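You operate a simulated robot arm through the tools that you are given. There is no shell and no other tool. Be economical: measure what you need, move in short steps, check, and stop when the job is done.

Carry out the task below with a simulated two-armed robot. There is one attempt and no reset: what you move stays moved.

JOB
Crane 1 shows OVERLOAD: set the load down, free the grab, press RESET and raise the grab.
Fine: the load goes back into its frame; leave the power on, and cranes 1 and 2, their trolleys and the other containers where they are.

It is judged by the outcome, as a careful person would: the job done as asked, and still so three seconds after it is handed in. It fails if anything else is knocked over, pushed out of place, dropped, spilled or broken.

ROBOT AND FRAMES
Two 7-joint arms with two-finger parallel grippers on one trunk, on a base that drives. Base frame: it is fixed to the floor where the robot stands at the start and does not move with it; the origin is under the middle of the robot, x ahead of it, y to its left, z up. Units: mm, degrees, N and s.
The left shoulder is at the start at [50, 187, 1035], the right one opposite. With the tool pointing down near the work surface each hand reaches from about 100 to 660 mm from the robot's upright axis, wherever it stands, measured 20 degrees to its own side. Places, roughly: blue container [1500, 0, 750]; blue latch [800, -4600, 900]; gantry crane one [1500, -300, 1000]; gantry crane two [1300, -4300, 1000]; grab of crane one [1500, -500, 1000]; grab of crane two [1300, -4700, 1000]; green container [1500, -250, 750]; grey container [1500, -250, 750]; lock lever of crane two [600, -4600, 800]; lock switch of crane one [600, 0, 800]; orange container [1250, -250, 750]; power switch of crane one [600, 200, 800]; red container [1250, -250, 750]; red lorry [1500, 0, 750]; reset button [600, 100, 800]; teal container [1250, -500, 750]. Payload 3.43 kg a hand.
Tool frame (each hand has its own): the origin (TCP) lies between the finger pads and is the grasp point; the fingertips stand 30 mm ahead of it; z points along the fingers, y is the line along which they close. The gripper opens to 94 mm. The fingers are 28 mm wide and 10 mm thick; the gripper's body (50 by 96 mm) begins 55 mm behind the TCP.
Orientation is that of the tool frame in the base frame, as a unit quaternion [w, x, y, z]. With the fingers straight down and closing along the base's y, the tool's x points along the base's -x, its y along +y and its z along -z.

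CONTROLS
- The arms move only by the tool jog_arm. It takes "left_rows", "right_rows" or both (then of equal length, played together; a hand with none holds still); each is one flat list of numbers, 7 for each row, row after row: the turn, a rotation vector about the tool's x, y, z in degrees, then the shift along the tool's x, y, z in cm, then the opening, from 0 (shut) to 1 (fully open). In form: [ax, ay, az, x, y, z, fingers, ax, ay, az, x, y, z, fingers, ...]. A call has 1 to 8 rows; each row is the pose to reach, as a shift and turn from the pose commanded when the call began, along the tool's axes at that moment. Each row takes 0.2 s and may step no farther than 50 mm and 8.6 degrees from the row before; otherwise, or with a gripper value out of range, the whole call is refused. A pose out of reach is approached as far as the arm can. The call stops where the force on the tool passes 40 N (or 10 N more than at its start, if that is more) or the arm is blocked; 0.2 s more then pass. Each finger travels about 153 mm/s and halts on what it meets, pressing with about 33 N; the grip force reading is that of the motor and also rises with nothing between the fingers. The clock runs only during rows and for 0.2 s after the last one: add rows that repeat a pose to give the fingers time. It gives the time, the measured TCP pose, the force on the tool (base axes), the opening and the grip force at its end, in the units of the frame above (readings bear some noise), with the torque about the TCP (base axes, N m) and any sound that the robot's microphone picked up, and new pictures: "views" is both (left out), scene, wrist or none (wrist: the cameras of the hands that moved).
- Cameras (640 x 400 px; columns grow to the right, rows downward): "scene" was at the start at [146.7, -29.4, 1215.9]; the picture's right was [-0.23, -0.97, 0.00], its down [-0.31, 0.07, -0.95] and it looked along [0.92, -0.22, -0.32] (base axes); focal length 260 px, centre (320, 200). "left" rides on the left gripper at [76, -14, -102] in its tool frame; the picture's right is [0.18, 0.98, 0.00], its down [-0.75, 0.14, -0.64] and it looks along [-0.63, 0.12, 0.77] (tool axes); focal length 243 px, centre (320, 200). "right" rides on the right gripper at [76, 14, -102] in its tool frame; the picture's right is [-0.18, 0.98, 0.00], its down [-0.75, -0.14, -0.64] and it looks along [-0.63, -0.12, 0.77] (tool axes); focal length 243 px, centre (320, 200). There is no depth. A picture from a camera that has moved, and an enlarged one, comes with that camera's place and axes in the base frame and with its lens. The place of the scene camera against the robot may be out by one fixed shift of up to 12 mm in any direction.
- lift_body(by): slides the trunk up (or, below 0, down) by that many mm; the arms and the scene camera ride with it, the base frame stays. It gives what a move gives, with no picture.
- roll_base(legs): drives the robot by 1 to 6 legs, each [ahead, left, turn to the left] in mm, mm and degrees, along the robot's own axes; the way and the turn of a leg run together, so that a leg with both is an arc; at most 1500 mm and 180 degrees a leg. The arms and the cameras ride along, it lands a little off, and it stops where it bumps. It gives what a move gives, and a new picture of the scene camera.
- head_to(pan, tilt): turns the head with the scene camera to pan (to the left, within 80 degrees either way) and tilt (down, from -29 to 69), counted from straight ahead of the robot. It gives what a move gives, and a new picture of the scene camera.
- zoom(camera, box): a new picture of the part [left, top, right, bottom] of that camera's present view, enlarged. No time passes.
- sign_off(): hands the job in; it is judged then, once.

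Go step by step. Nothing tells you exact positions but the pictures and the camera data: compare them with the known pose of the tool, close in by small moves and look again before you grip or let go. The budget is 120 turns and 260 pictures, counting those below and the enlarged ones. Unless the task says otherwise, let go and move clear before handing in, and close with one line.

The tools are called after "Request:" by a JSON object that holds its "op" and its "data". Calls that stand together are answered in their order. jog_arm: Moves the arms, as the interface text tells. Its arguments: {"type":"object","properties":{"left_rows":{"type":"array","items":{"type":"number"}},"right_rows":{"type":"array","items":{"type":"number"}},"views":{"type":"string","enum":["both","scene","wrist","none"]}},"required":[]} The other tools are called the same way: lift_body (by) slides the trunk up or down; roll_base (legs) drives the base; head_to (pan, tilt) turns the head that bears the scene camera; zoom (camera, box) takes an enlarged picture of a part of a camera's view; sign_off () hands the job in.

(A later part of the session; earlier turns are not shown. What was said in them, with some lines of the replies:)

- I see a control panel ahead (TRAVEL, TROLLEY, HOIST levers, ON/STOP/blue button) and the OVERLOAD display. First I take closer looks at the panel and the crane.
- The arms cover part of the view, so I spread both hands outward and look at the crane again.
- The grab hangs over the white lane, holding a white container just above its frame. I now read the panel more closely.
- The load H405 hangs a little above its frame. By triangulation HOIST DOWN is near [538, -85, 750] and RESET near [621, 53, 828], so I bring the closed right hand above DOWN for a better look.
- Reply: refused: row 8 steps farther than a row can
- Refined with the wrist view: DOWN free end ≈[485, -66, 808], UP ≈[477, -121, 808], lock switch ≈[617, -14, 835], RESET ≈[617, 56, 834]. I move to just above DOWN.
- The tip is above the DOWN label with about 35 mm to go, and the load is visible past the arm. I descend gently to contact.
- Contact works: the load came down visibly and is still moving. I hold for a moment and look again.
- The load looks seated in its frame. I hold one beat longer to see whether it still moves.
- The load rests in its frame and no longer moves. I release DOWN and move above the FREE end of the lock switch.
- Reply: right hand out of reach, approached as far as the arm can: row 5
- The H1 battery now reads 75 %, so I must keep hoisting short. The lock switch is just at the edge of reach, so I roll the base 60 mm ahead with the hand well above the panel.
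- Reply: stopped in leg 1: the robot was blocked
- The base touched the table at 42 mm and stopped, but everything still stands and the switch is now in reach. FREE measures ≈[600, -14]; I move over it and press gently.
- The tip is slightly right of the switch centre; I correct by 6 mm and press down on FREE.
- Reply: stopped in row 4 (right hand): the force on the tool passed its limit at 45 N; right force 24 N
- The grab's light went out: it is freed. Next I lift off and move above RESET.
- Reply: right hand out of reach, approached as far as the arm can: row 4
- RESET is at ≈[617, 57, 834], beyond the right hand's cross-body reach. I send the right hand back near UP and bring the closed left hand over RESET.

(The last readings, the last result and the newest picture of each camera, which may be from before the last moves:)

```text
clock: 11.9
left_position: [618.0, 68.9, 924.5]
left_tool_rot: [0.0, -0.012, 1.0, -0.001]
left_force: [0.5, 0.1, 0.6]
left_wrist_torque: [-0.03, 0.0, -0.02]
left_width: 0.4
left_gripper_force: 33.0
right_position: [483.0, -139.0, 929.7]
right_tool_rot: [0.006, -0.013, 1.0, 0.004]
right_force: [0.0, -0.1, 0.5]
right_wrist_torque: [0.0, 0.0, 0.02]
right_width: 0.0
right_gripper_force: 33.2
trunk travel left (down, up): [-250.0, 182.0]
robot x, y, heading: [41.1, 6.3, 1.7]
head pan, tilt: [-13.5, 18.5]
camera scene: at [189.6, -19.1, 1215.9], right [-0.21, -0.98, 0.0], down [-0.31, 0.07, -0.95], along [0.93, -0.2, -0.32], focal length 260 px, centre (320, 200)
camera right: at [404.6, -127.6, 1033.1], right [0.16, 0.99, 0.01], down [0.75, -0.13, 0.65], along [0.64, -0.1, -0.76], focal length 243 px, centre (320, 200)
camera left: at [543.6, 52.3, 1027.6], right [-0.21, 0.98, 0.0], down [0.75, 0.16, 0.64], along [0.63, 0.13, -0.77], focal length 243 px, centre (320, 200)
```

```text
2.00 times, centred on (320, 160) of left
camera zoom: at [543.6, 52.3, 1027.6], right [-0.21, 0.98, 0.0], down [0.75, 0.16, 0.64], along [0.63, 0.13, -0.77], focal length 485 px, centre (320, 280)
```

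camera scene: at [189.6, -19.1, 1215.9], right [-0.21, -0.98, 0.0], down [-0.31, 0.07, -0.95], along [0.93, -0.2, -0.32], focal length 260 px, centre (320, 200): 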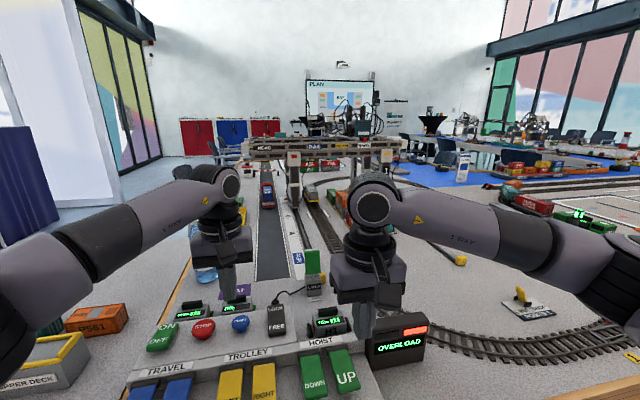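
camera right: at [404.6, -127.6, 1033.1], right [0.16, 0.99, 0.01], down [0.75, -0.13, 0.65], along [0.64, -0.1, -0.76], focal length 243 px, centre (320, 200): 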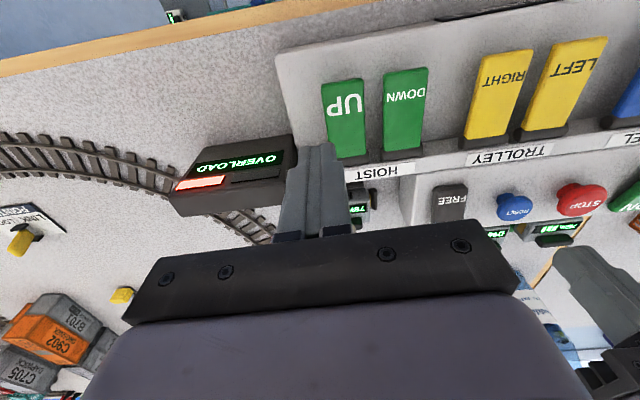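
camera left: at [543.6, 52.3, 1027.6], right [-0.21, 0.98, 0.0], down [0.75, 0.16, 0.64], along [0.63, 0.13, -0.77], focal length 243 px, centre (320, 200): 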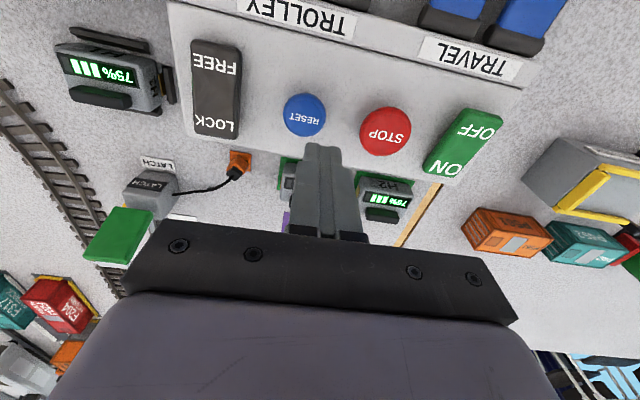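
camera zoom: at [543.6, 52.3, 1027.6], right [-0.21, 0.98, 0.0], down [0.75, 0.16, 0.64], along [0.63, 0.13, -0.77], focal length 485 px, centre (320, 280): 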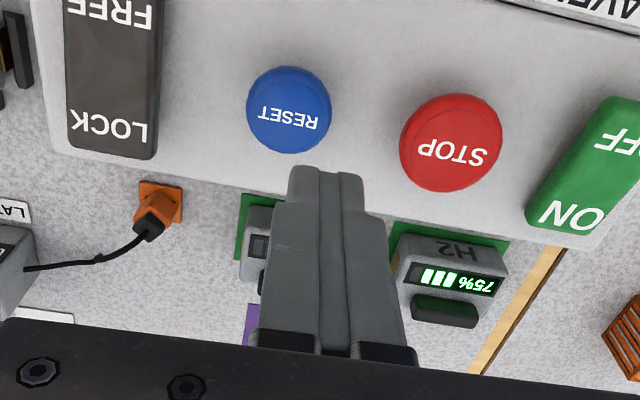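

RESET from the left camera is [618, 55, 834]; the left tip must shift 14 mm to the right. I do this and lower to just above it.

Request:
{"op": "jog_arm", "data": {"left_rows": [0, 0, 0, 0, -1.4, 1, 0, 0, 0, 0, 0, -1.4, 4, 0], "views": "wrist"}}

Request:
{"op": "zoom", "data": {"camera": "left", "box": [220, 60, 420, 185]}}

Request:
{"op": "zoom", "data": {"camera": "scene", "box": [180, 260, 340, 360]}}

```text
clock: 12.5
left_position: [619.2, 55.2, 886.4]
left_tool_rot: [0.0, -0.013, 1.0, -0.001]
left_force: [1.0, -0.3, 0.0]
left_wrist_torque: [0.0, 0.02, 0.0]
left_width: 0.0
left_gripper_force: 33.5
right_position: [483.2, -138.2, 930.5]
right_tool_rot: [0.005, -0.013, 1.0, 0.003]
right_force: [-0.5, -0.9, -0.6]
right_wrist_torque: [0.02, -0.01, 0.01]
right_width: 0.0
right_gripper_force: 33.7
trunk travel left (down, up): [-250.0, 182.0]
robot x, y, heading: [43.0, 5.6, 1.6]
head pan, tilt: [-13.5, 18.5]
camera left: at [544.2, 37.9, 988.9], right [-0.21, 0.98, 0.0], down [0.75, 0.16, 0.64], along [0.63, 0.13, -0.77], focal length 243 px, centre (320, 200)
```

left: 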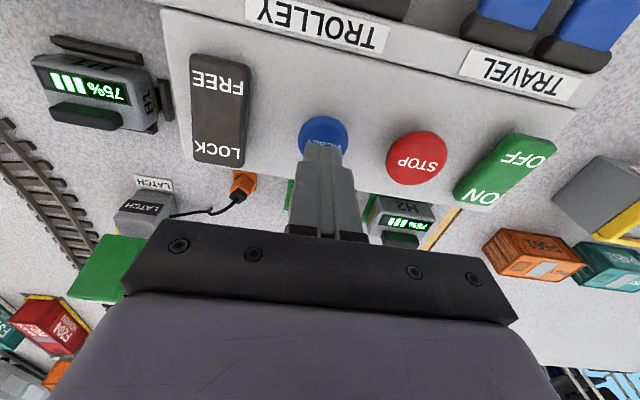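

```text
3.20 times, centred on (320, 122) of left
camera zoom: at [544.2, 37.9, 988.9], right [-0.21, 0.98, 0.0], down [0.75, 0.16, 0.64], along [0.63, 0.13, -0.77], focal length 776 px, centre (320, 448)
```

zoom: 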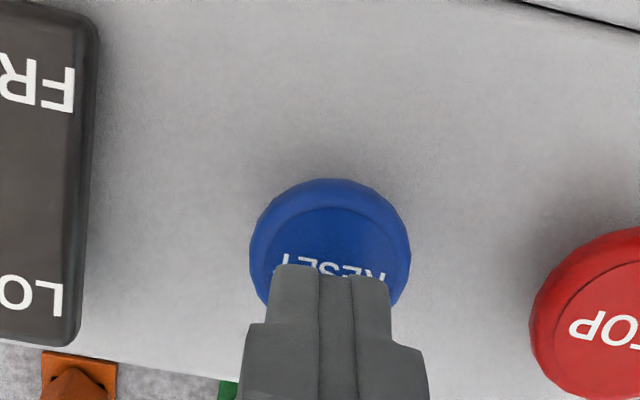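

```text
4.00 times, centred on (260, 310) of scene
camera zoom: at [189.7, -18.9, 1215.9], right [-0.21, -0.98, 0.0], down [-0.31, 0.07, -0.95], along [0.93, -0.2, -0.32], focal length 1040 px, centre (560, -240)
```

zoom: 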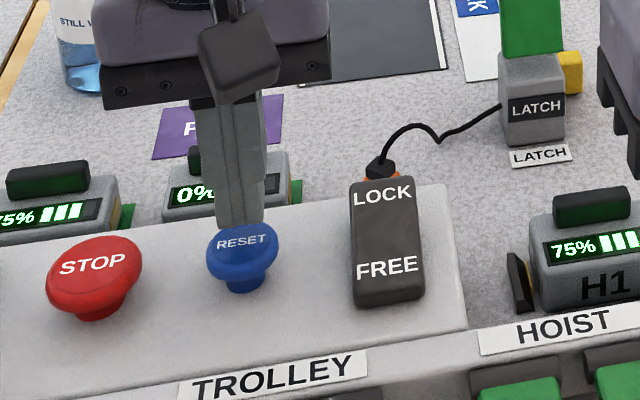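

Well aligned. I press RESET gently.

Request:
{"op": "jog_arm", "data": {"left_rows": [0, 0, 0, 0.4, 0, 1.2, 0, 0, 0, 0, 0.4, 0, 2.0, 0, 0, 0, 0, 0.4, 0, 2.6, 0, 0, 0, 0, 0.4, 0, 3.1, 0], "views": "scene"}}

Request:
{"op": "zoom", "data": {"camera": "scene", "box": [340, 300, 440, 370]}}

```text
clock: 13.5
left_position: [612.9, 54.8, 869.6]
left_tool_rot: [0.008, -0.013, 1.0, -0.006]
left_force: [-2.1, -13.0, 20.5]
left_wrist_torque: [-0.3, 0.22, 0.15]
left_width: 0.0
left_gripper_force: 32.8
right_position: [483.9, -133.3, 932.0]
right_tool_rot: [0.006, -0.017, 1.0, 0.004]
right_force: [0.7, -0.4, 0.1]
right_wrist_torque: [-0.06, 0.01, 0.03]
right_width: 0.1
right_gripper_force: 32.9
trunk travel left (down, up): [-250.0, 182.0]
robot x, y, heading: [39.8, 12.5, 1.8]
head pan, tilt: [-13.5, 18.5]
heard: click
stopped in row 4 (left hand): the force on the tool passed its limit at 44 N (the readings are from after the stop); the commanded pose is now the measured one
camera scene: at [187.9, -15.4, 1216.2], right [-0.2, -0.98, 0.0], down [-0.31, 0.06, -0.95], along [0.93, -0.19, -0.32], focal length 260 px, centre (320, 200)
```

scene: 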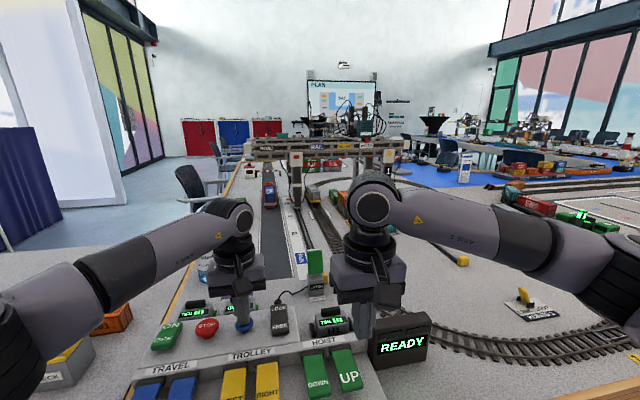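

```text
5.71 times, centred on (390, 335) of scene
camera zoom: at [187.9, -15.4, 1216.2], right [-0.2, -0.98, 0.0], down [-0.31, 0.06, -0.95], along [0.93, -0.19, -0.32], focal length 1485 px, centre (-80, -571)
```

zoom: 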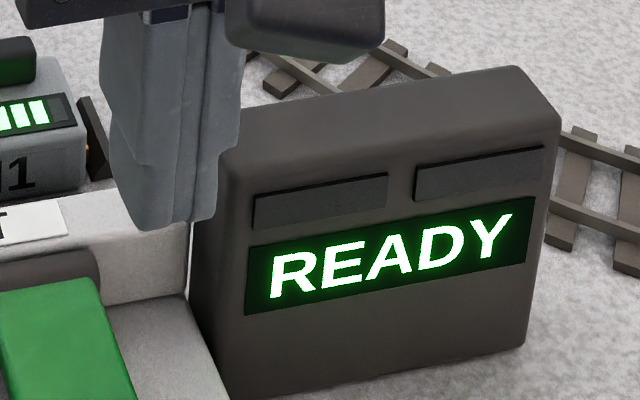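

The display shows READY. I retract the left hand and bring the right tip above the UP paddle (≈[483, -117]).

Request:
{"op": "jog_arm", "data": {"left_rows": [0, 0, 0, 0, 0, -4, 0, 0, 0, 0, 0, 0, -8, 0, 0, 0, 0, 3, 3, -10, 0, 0, 0, 0, 6, 6, -12, 0, 0, 0, 0, 8, 10, -12, 0, 0, 0, 0, 10, 14, -12, 0], "right_rows": [0, 0, 0, 0, 1.0, 0, 0, 0, 0, 0, 0, 1.9, 0, 0, 0, 0, 0, 0, 1.9, 1.5, 0, 0, 0, 0, 0, 1.9, 3, 0, 0, 0, 0, 0, 1.9, 4.5, 0, 0, 0, 0, 0, 1.9, 5.4, 0]}}

Request:
{"op": "zoom", "data": {"camera": "right", "box": [200, 20, 520, 220]}}

Request:
{"op": "zoom", "data": {"camera": "scene", "box": [310, 150, 410, 220]}}

```text
clock: 14.9
left_position: [510.8, 195.1, 982.1]
left_tool_rot: [0.005, -0.018, 1.0, -0.002]
left_force: [0.3, 0.5, 0.1]
left_wrist_torque: [0.06, 0.02, -0.03]
left_width: 0.0
left_gripper_force: 33.2
right_position: [484.7, -116.0, 876.9]
right_tool_rot: [0.005, -0.017, 1.0, 0.004]
right_force: [-0.5, 0.6, -1.2]
right_wrist_torque: [0.08, 0.02, 0.02]
right_width: 0.2
right_gripper_force: 32.8
trunk travel left (down, up): [-250.0, 182.0]
robot x, y, heading: [43.7, 7.0, 2.0]
head pan, tilt: [-13.5, 18.5]
camera scene: at [189.8, -16.7, 1216.0], right [-0.2, -0.98, 0.0], down [-0.31, 0.06, -0.95], along [0.93, -0.19, -0.32], focal length 260 px, centre (320, 200)
camera right: at [406.5, -104.2, 978.4], right [0.15, 0.99, 0.01], down [0.75, -0.12, 0.65], along [0.64, -0.09, -0.76], focal length 243 px, centre (320, 200)
camera left: at [434.1, 179.6, 1084.8], right [-0.22, 0.98, -0.01], down [0.74, 0.17, 0.65], along [0.63, 0.14, -0.76], focal length 243 px, centre (320, 200)
```

scene: 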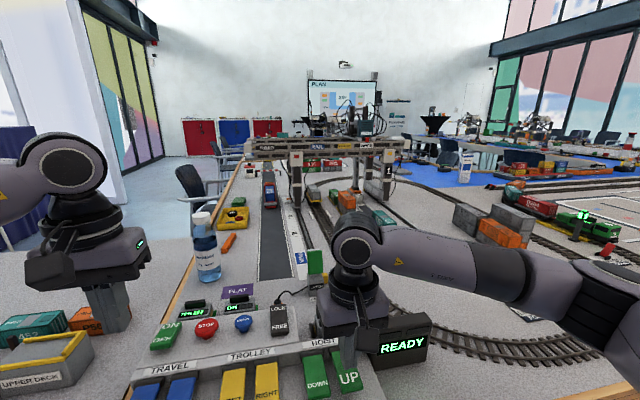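
right: 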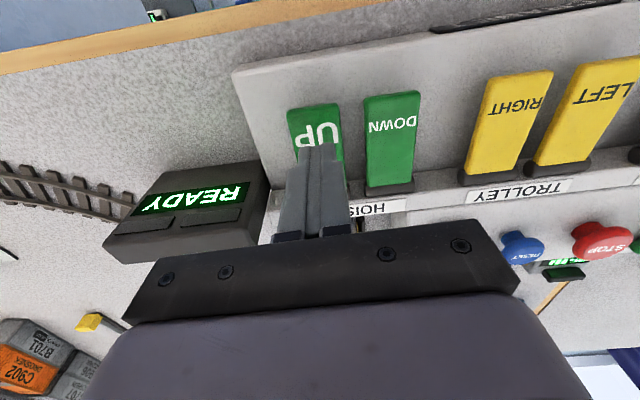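
left: 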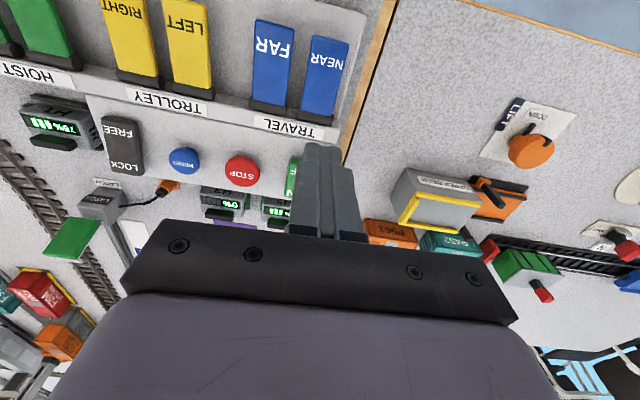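

```text
2.00 times, centred on (360, 120) of right
camera zoom: at [406.5, -104.2, 978.4], right [0.15, 0.99, 0.01], down [0.75, -0.12, 0.65], along [0.64, -0.09, -0.76], focal length 485 px, centre (240, 360)
```

zoom: 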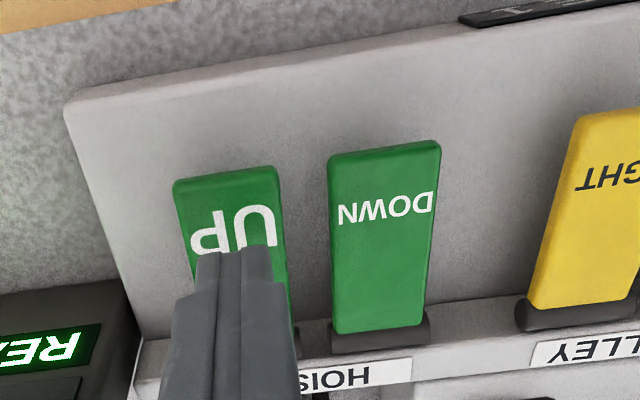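

```text
5.71 times, centred on (360, 185) of scene
camera zoom: at [189.8, -16.7, 1216.0], right [-0.2, -0.98, 0.0], down [-0.31, 0.06, -0.95], along [0.93, -0.19, -0.32], focal length 1485 px, centre (91, 286)
```

zoom: 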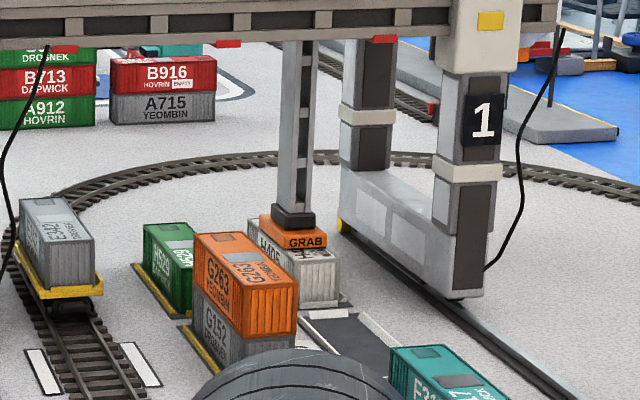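

Aligned over UP. I press it and watch that the grab comes up empty.

Request:
{"op": "jog_arm", "data": {"right_rows": [0, 0, 0, 0, 0, 2, 0, 0, 0, 0, 0, 0, 3, 0, 0, 0, 0, 0, 0, 3.8, 0], "views": "scene"}}

Request:
{"op": "zoom", "data": {"camera": "scene", "box": [310, 130, 410, 200]}}

```text
clock: 15.7
left_position: [511.8, 193.9, 982.9]
left_tool_rot: [0.006, -0.016, 1.0, -0.001]
left_force: [1.7, -0.9, -0.4]
left_wrist_torque: [-0.01, 0.06, 0.0]
left_width: 0.0
left_gripper_force: 33.0
right_position: [482.5, -116.3, 839.5]
right_tool_rot: [0.006, -0.017, 1.0, 0.005]
right_force: [-1.2, -0.7, 4.4]
right_wrist_torque: [0.02, -0.11, -0.05]
right_width: 0.1
right_gripper_force: 33.2
trunk travel left (down, up): [-250.0, 182.0]
robot x, y, heading: [40.3, 8.6, 2.1]
head pan, tilt: [-13.5, 18.5]
camera scene: at [189.5, -17.5, 1216.0], right [-0.2, -0.98, 0.0], down [-0.31, 0.06, -0.95], along [0.93, -0.19, -0.32], focal length 260 px, centre (320, 200)
```

scene: 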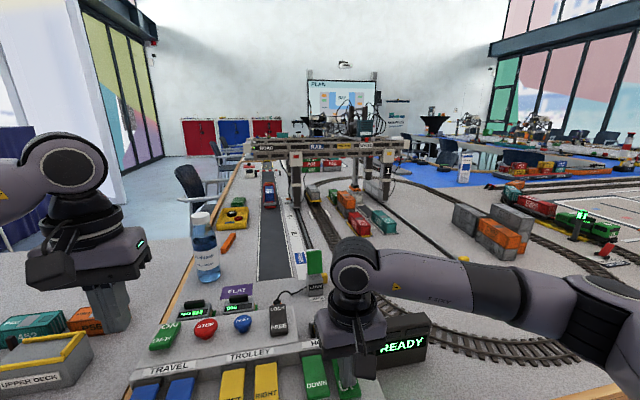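

```text
5.71 times, centred on (360, 165) of scene
camera zoom: at [189.5, -17.5, 1216.0], right [-0.2, -0.98, 0.0], down [-0.31, 0.06, -0.95], along [0.93, -0.19, -0.32], focal length 1485 px, centre (91, 400)
```

zoom: 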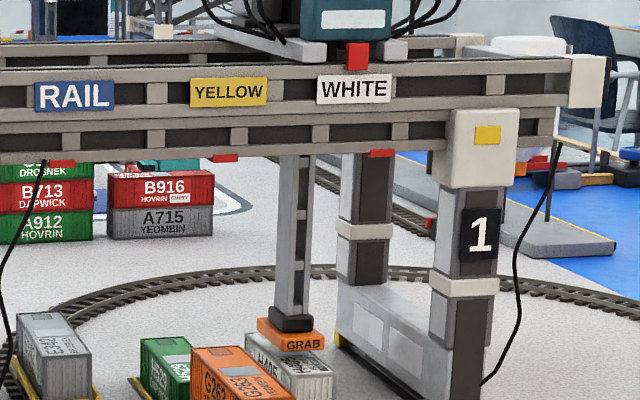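

The grab has started up and the container stays. I press slightly deeper and hold.

Request:
{"op": "jog_arm", "data": {"right_rows": [0, 0, 0, 0, 0, 0.2, 0, 0, 0, 0, 0, 0, 0.2, 0, 0, 0, 0, 0, 0, 0.2, 0], "views": "none"}}

Request:
{"op": "zoom", "data": {"camera": "scene", "box": [310, 130, 410, 200]}}

```text
clock: 16.5
left_position: [510.2, 193.7, 984.0]
left_tool_rot: [0.006, -0.015, 1.0, -0.002]
left_force: [0.3, -0.2, -0.9]
left_wrist_torque: [-0.04, -0.01, 0.01]
left_width: 0.0
left_gripper_force: 32.7
right_position: [482.9, -116.4, 838.9]
right_tool_rot: [0.007, -0.016, 1.0, 0.004]
right_force: [0.0, 1.7, 12.9]
right_wrist_torque: [-0.02, -0.17, 0.15]
right_width: 0.0
right_gripper_force: 33.1
trunk travel left (down, up): [-250.0, 182.0]
robot x, y, heading: [40.5, 9.0, 1.8]
head pan, tilt: [-13.5, 18.5]
```

```text
5.71 times, centred on (360, 165) of scene
camera zoom: at [188.8, -17.4, 1216.2], right [-0.2, -0.98, 0.0], down [-0.31, 0.06, -0.95], along [0.93, -0.19, -0.32], focal length 1485 px, centre (91, 400)
```

zoom: 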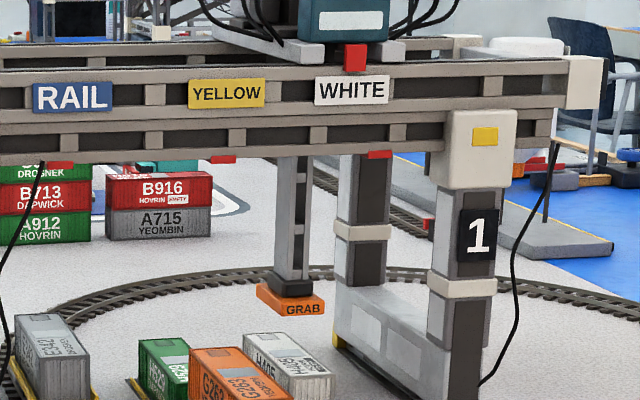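

The grab rises freely and the container stays in its frame. I keep holding UP.

Request:
{"op": "jog_arm", "data": {"right_rows": [0, 0, 0, 0, 0, 0, 0, 0, 0, 0, 0, 0, 0, 0, 0, 0, 0, 0, 0, 0, 0, 0, 0, 0, 0, 0, 0, 0], "views": "none"}}

Request:
{"op": "zoom", "data": {"camera": "scene", "box": [310, 120, 410, 190]}}

Request:
{"op": "zoom", "data": {"camera": "scene", "box": [170, 280, 450, 400]}}

```text
clock: 17.5
left_position: [509.7, 194.3, 983.8]
left_tool_rot: [0.006, -0.015, 1.0, -0.002]
left_force: [-0.5, -0.5, 0.7]
left_wrist_torque: [0.05, 0.06, 0.05]
left_width: 0.2
left_gripper_force: 33.1
right_position: [484.5, -115.8, 838.2]
right_tool_rot: [0.006, -0.016, 1.0, 0.003]
right_force: [0.3, 0.0, 14.7]
right_wrist_torque: [0.04, -0.29, -0.09]
right_width: 0.2
right_gripper_force: 33.3
trunk travel left (down, up): [-250.0, 182.0]
robot x, y, heading: [43.9, 4.6, 2.1]
head pan, tilt: [-13.5, 18.5]
```

```text
5.71 times, centred on (360, 155) of scene
camera zoom: at [188.7, -17.0, 1216.2], right [-0.2, -0.98, 0.0], down [-0.31, 0.06, -0.95], along [0.93, -0.19, -0.32], focal length 1485 px, centre (91, 457)
```

zoom: 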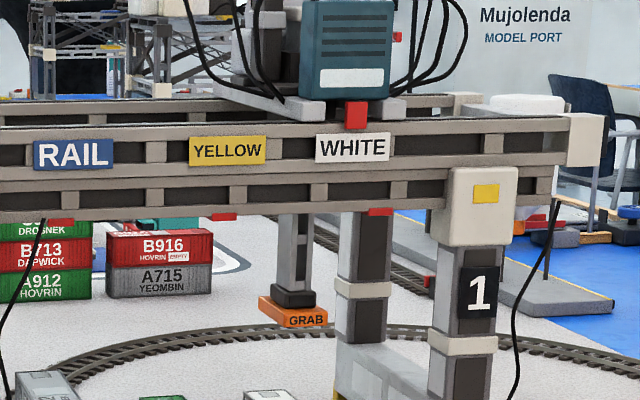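

```text
2.29 times, centred on (310, 340) of scene
camera zoom: at [188.7, -17.0, 1216.2], right [-0.2, -0.98, 0.0], down [-0.31, 0.06, -0.95], along [0.93, -0.19, -0.32], focal length 594 px, centre (343, -120)
```

zoom: 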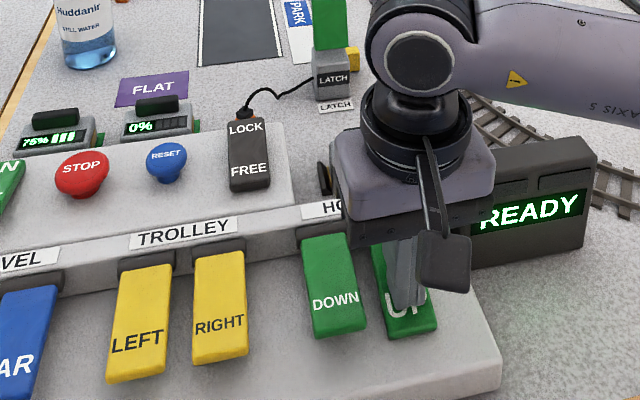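

Still rising and READY remains. I hold UP for longer, until it reaches the top.

Request:
{"op": "jog_arm", "data": {"right_rows": [0, 0, 0, 0, 0, 0, 0, 0, 0, 0, 0, 0, 0, 0, 0, 0, 0, 0, 0, 0, 0, 0, 0, 0, 0, 0, 0, 0, 0, 0, 0, 0, 0, 0, 0, 0, 0, 0, 0, 0, 0, 0], "views": "none"}}

Request:
{"op": "zoom", "data": {"camera": "scene", "box": [310, 120, 410, 190]}}

```text
clock: 18.9
left_position: [509.0, 194.9, 982.6]
left_tool_rot: [0.006, -0.015, 1.0, -0.002]
left_force: [-0.4, -0.7, 0.0]
left_wrist_torque: [0.05, 0.03, 0.0]
left_width: 0.0
left_gripper_force: 33.1
right_position: [484.1, -115.0, 837.7]
right_tool_rot: [0.006, -0.016, 1.0, 0.004]
right_force: [1.2, -0.4, 16.9]
right_wrist_torque: [-0.02, -0.28, -0.06]
right_width: 0.1
right_gripper_force: 33.0
trunk travel left (down, up): [-250.0, 182.0]
robot x, y, heading: [41.1, 7.1, 2.1]
head pan, tilt: [-13.5, 18.5]
```

```text
5.71 times, centred on (360, 155) of scene
camera zoom: at [188.7, -17.2, 1216.2], right [-0.2, -0.98, 0.0], down [-0.31, 0.06, -0.95], along [0.93, -0.19, -0.32], focal length 1485 px, centre (91, 457)
```

zoom: 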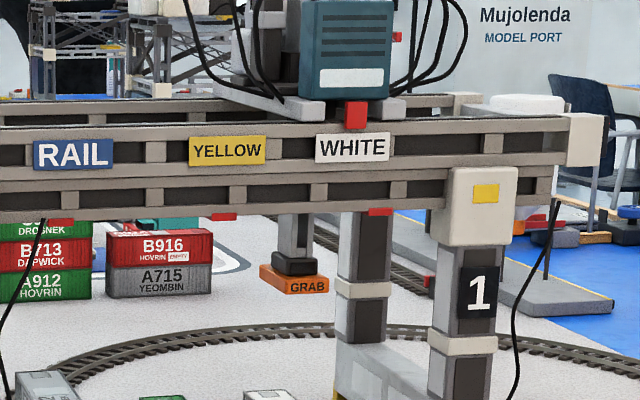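

It has risen well; one more short hold tells whether it's at the top.

Request:
{"op": "jog_arm", "data": {"right_rows": [0, 0, 0, 0, 0, 0, 0, 0, 0, 0, 0, 0, 0, 0], "views": "none"}}

Request:
{"op": "zoom", "data": {"camera": "scene", "box": [310, 120, 410, 190]}}

```text
clock: 19.5
left_position: [508.6, 193.0, 983.0]
left_tool_rot: [0.005, -0.015, 1.0, -0.001]
left_force: [-0.3, -1.1, -0.7]
left_wrist_torque: [0.04, 0.03, -0.01]
left_width: 0.0
left_gripper_force: 33.0
right_position: [484.3, -115.3, 838.3]
right_tool_rot: [0.006, -0.015, 1.0, 0.004]
right_force: [1.5, -1.7, 16.7]
right_wrist_torque: [0.01, -0.25, -0.08]
right_width: 0.0
right_gripper_force: 32.9
trunk travel left (down, up): [-250.0, 182.0]
robot x, y, heading: [43.2, 8.7, 1.9]
head pan, tilt: [-13.5, 18.5]
```

```text
5.71 times, centred on (360, 155) of scene
camera zoom: at [188.6, -17.2, 1216.2], right [-0.2, -0.98, 0.0], down [-0.31, 0.06, -0.95], along [0.93, -0.19, -0.32], focal length 1485 px, centre (91, 457)
```

zoom: 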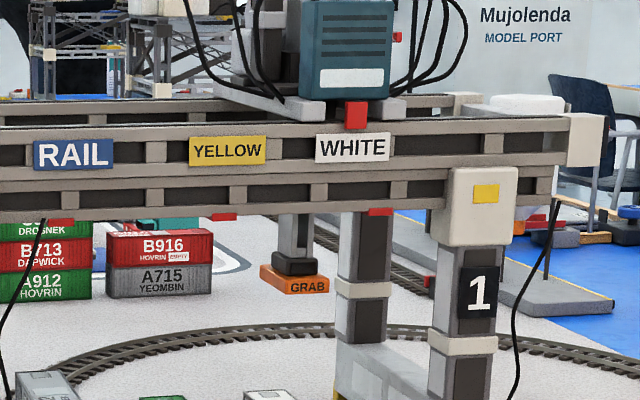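

The grab is at its top. I release UP, lift the hand well clear and check everything.

Request:
{"op": "jog_arm", "data": {"right_rows": [0, 0, 0, 0, 0, -4.5, 0, 0, 0, 0, 0, 0, -9, 0, 0, 0, 0, 1, -4, -11, 0, 0, 0, 0, 2, -8, -13, 0, 0, 0, 0, 3, -12, -15, 0, 0, 0, 0, 4, -16, -16, 0], "left_rows": [0, 0, 0, 0, 2, -3, 0, 0, 0, 0, 0, 4, -5, 0, 0, 0, 0, 0, 6, -5, 0, 0, 0, 0, 0, 6, -5, 0, 0, 0, 0, 0, 6, -5, 0, 0, 0, 0, 0, 6, -5, 0], "views": "scene"}}

Request:
{"op": "zoom", "data": {"camera": "scene", "box": [310, 130, 410, 230]}}

Request:
{"op": "zoom", "data": {"camera": "scene", "box": [130, 260, 450, 400]}}

```text
clock: 20.9
left_position: [508.0, 255.0, 1032.8]
left_tool_rot: [0.006, -0.016, 1.0, -0.002]
left_force: [-0.3, 0.9, 0.5]
left_wrist_torque: [-0.02, -0.03, 0.01]
left_width: 0.0
left_gripper_force: 33.3
right_position: [445.8, -279.4, 993.8]
right_tool_rot: [0.005, -0.017, 1.0, 0.004]
right_force: [0.0, -0.1, 1.2]
right_wrist_torque: [-0.05, 0.04, 0.02]
right_width: 0.0
right_gripper_force: 33.1
trunk travel left (down, up): [-250.0, 182.0]
robot x, y, heading: [42.2, 7.1, 2.1]
head pan, tilt: [-13.5, 18.5]
camera scene: at [189.5, -17.6, 1216.0], right [-0.2, -0.98, 0.0], down [-0.31, 0.06, -0.95], along [0.93, -0.19, -0.32], focal length 260 px, centre (320, 200)
```

scene: 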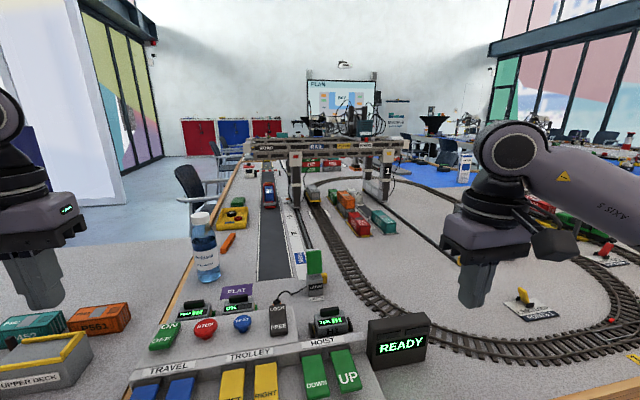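

```text
4.00 times, centred on (360, 180) of scene
camera zoom: at [189.5, -17.6, 1216.0], right [-0.2, -0.98, 0.0], down [-0.31, 0.06, -0.95], along [0.93, -0.19, -0.32], focal length 1040 px, centre (160, 280)
```

zoom: 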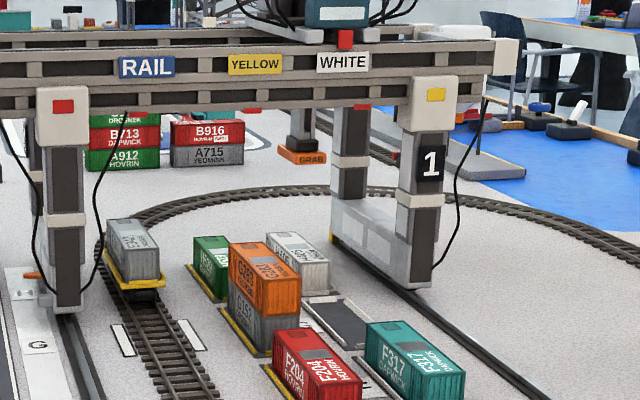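

```text
2.00 times, centred on (290, 330) of scene
camera zoom: at [189.5, -17.6, 1216.0], right [-0.2, -0.98, 0.0], down [-0.31, 0.06, -0.95], along [0.93, -0.19, -0.32], focal length 520 px, centre (380, -60)
```

zoom: 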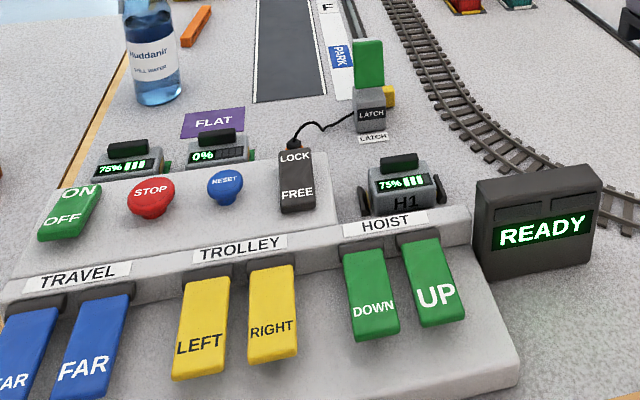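

The container sits in its frame, the grab is up and empty, the display shows READY, the power is on, and nothing else has moved. I hand the job in.

Request:
{"op": "sign_off", "data": {}}

```text
The job is handed in.
```

Container H405 is back in its frame, the grab is free and raised to its top, and crane 1 is reset and shows READY with the power still on. The cranes, trolleys and other containers look unmoved, though the robot's base touched the table once while driving up and stopped.
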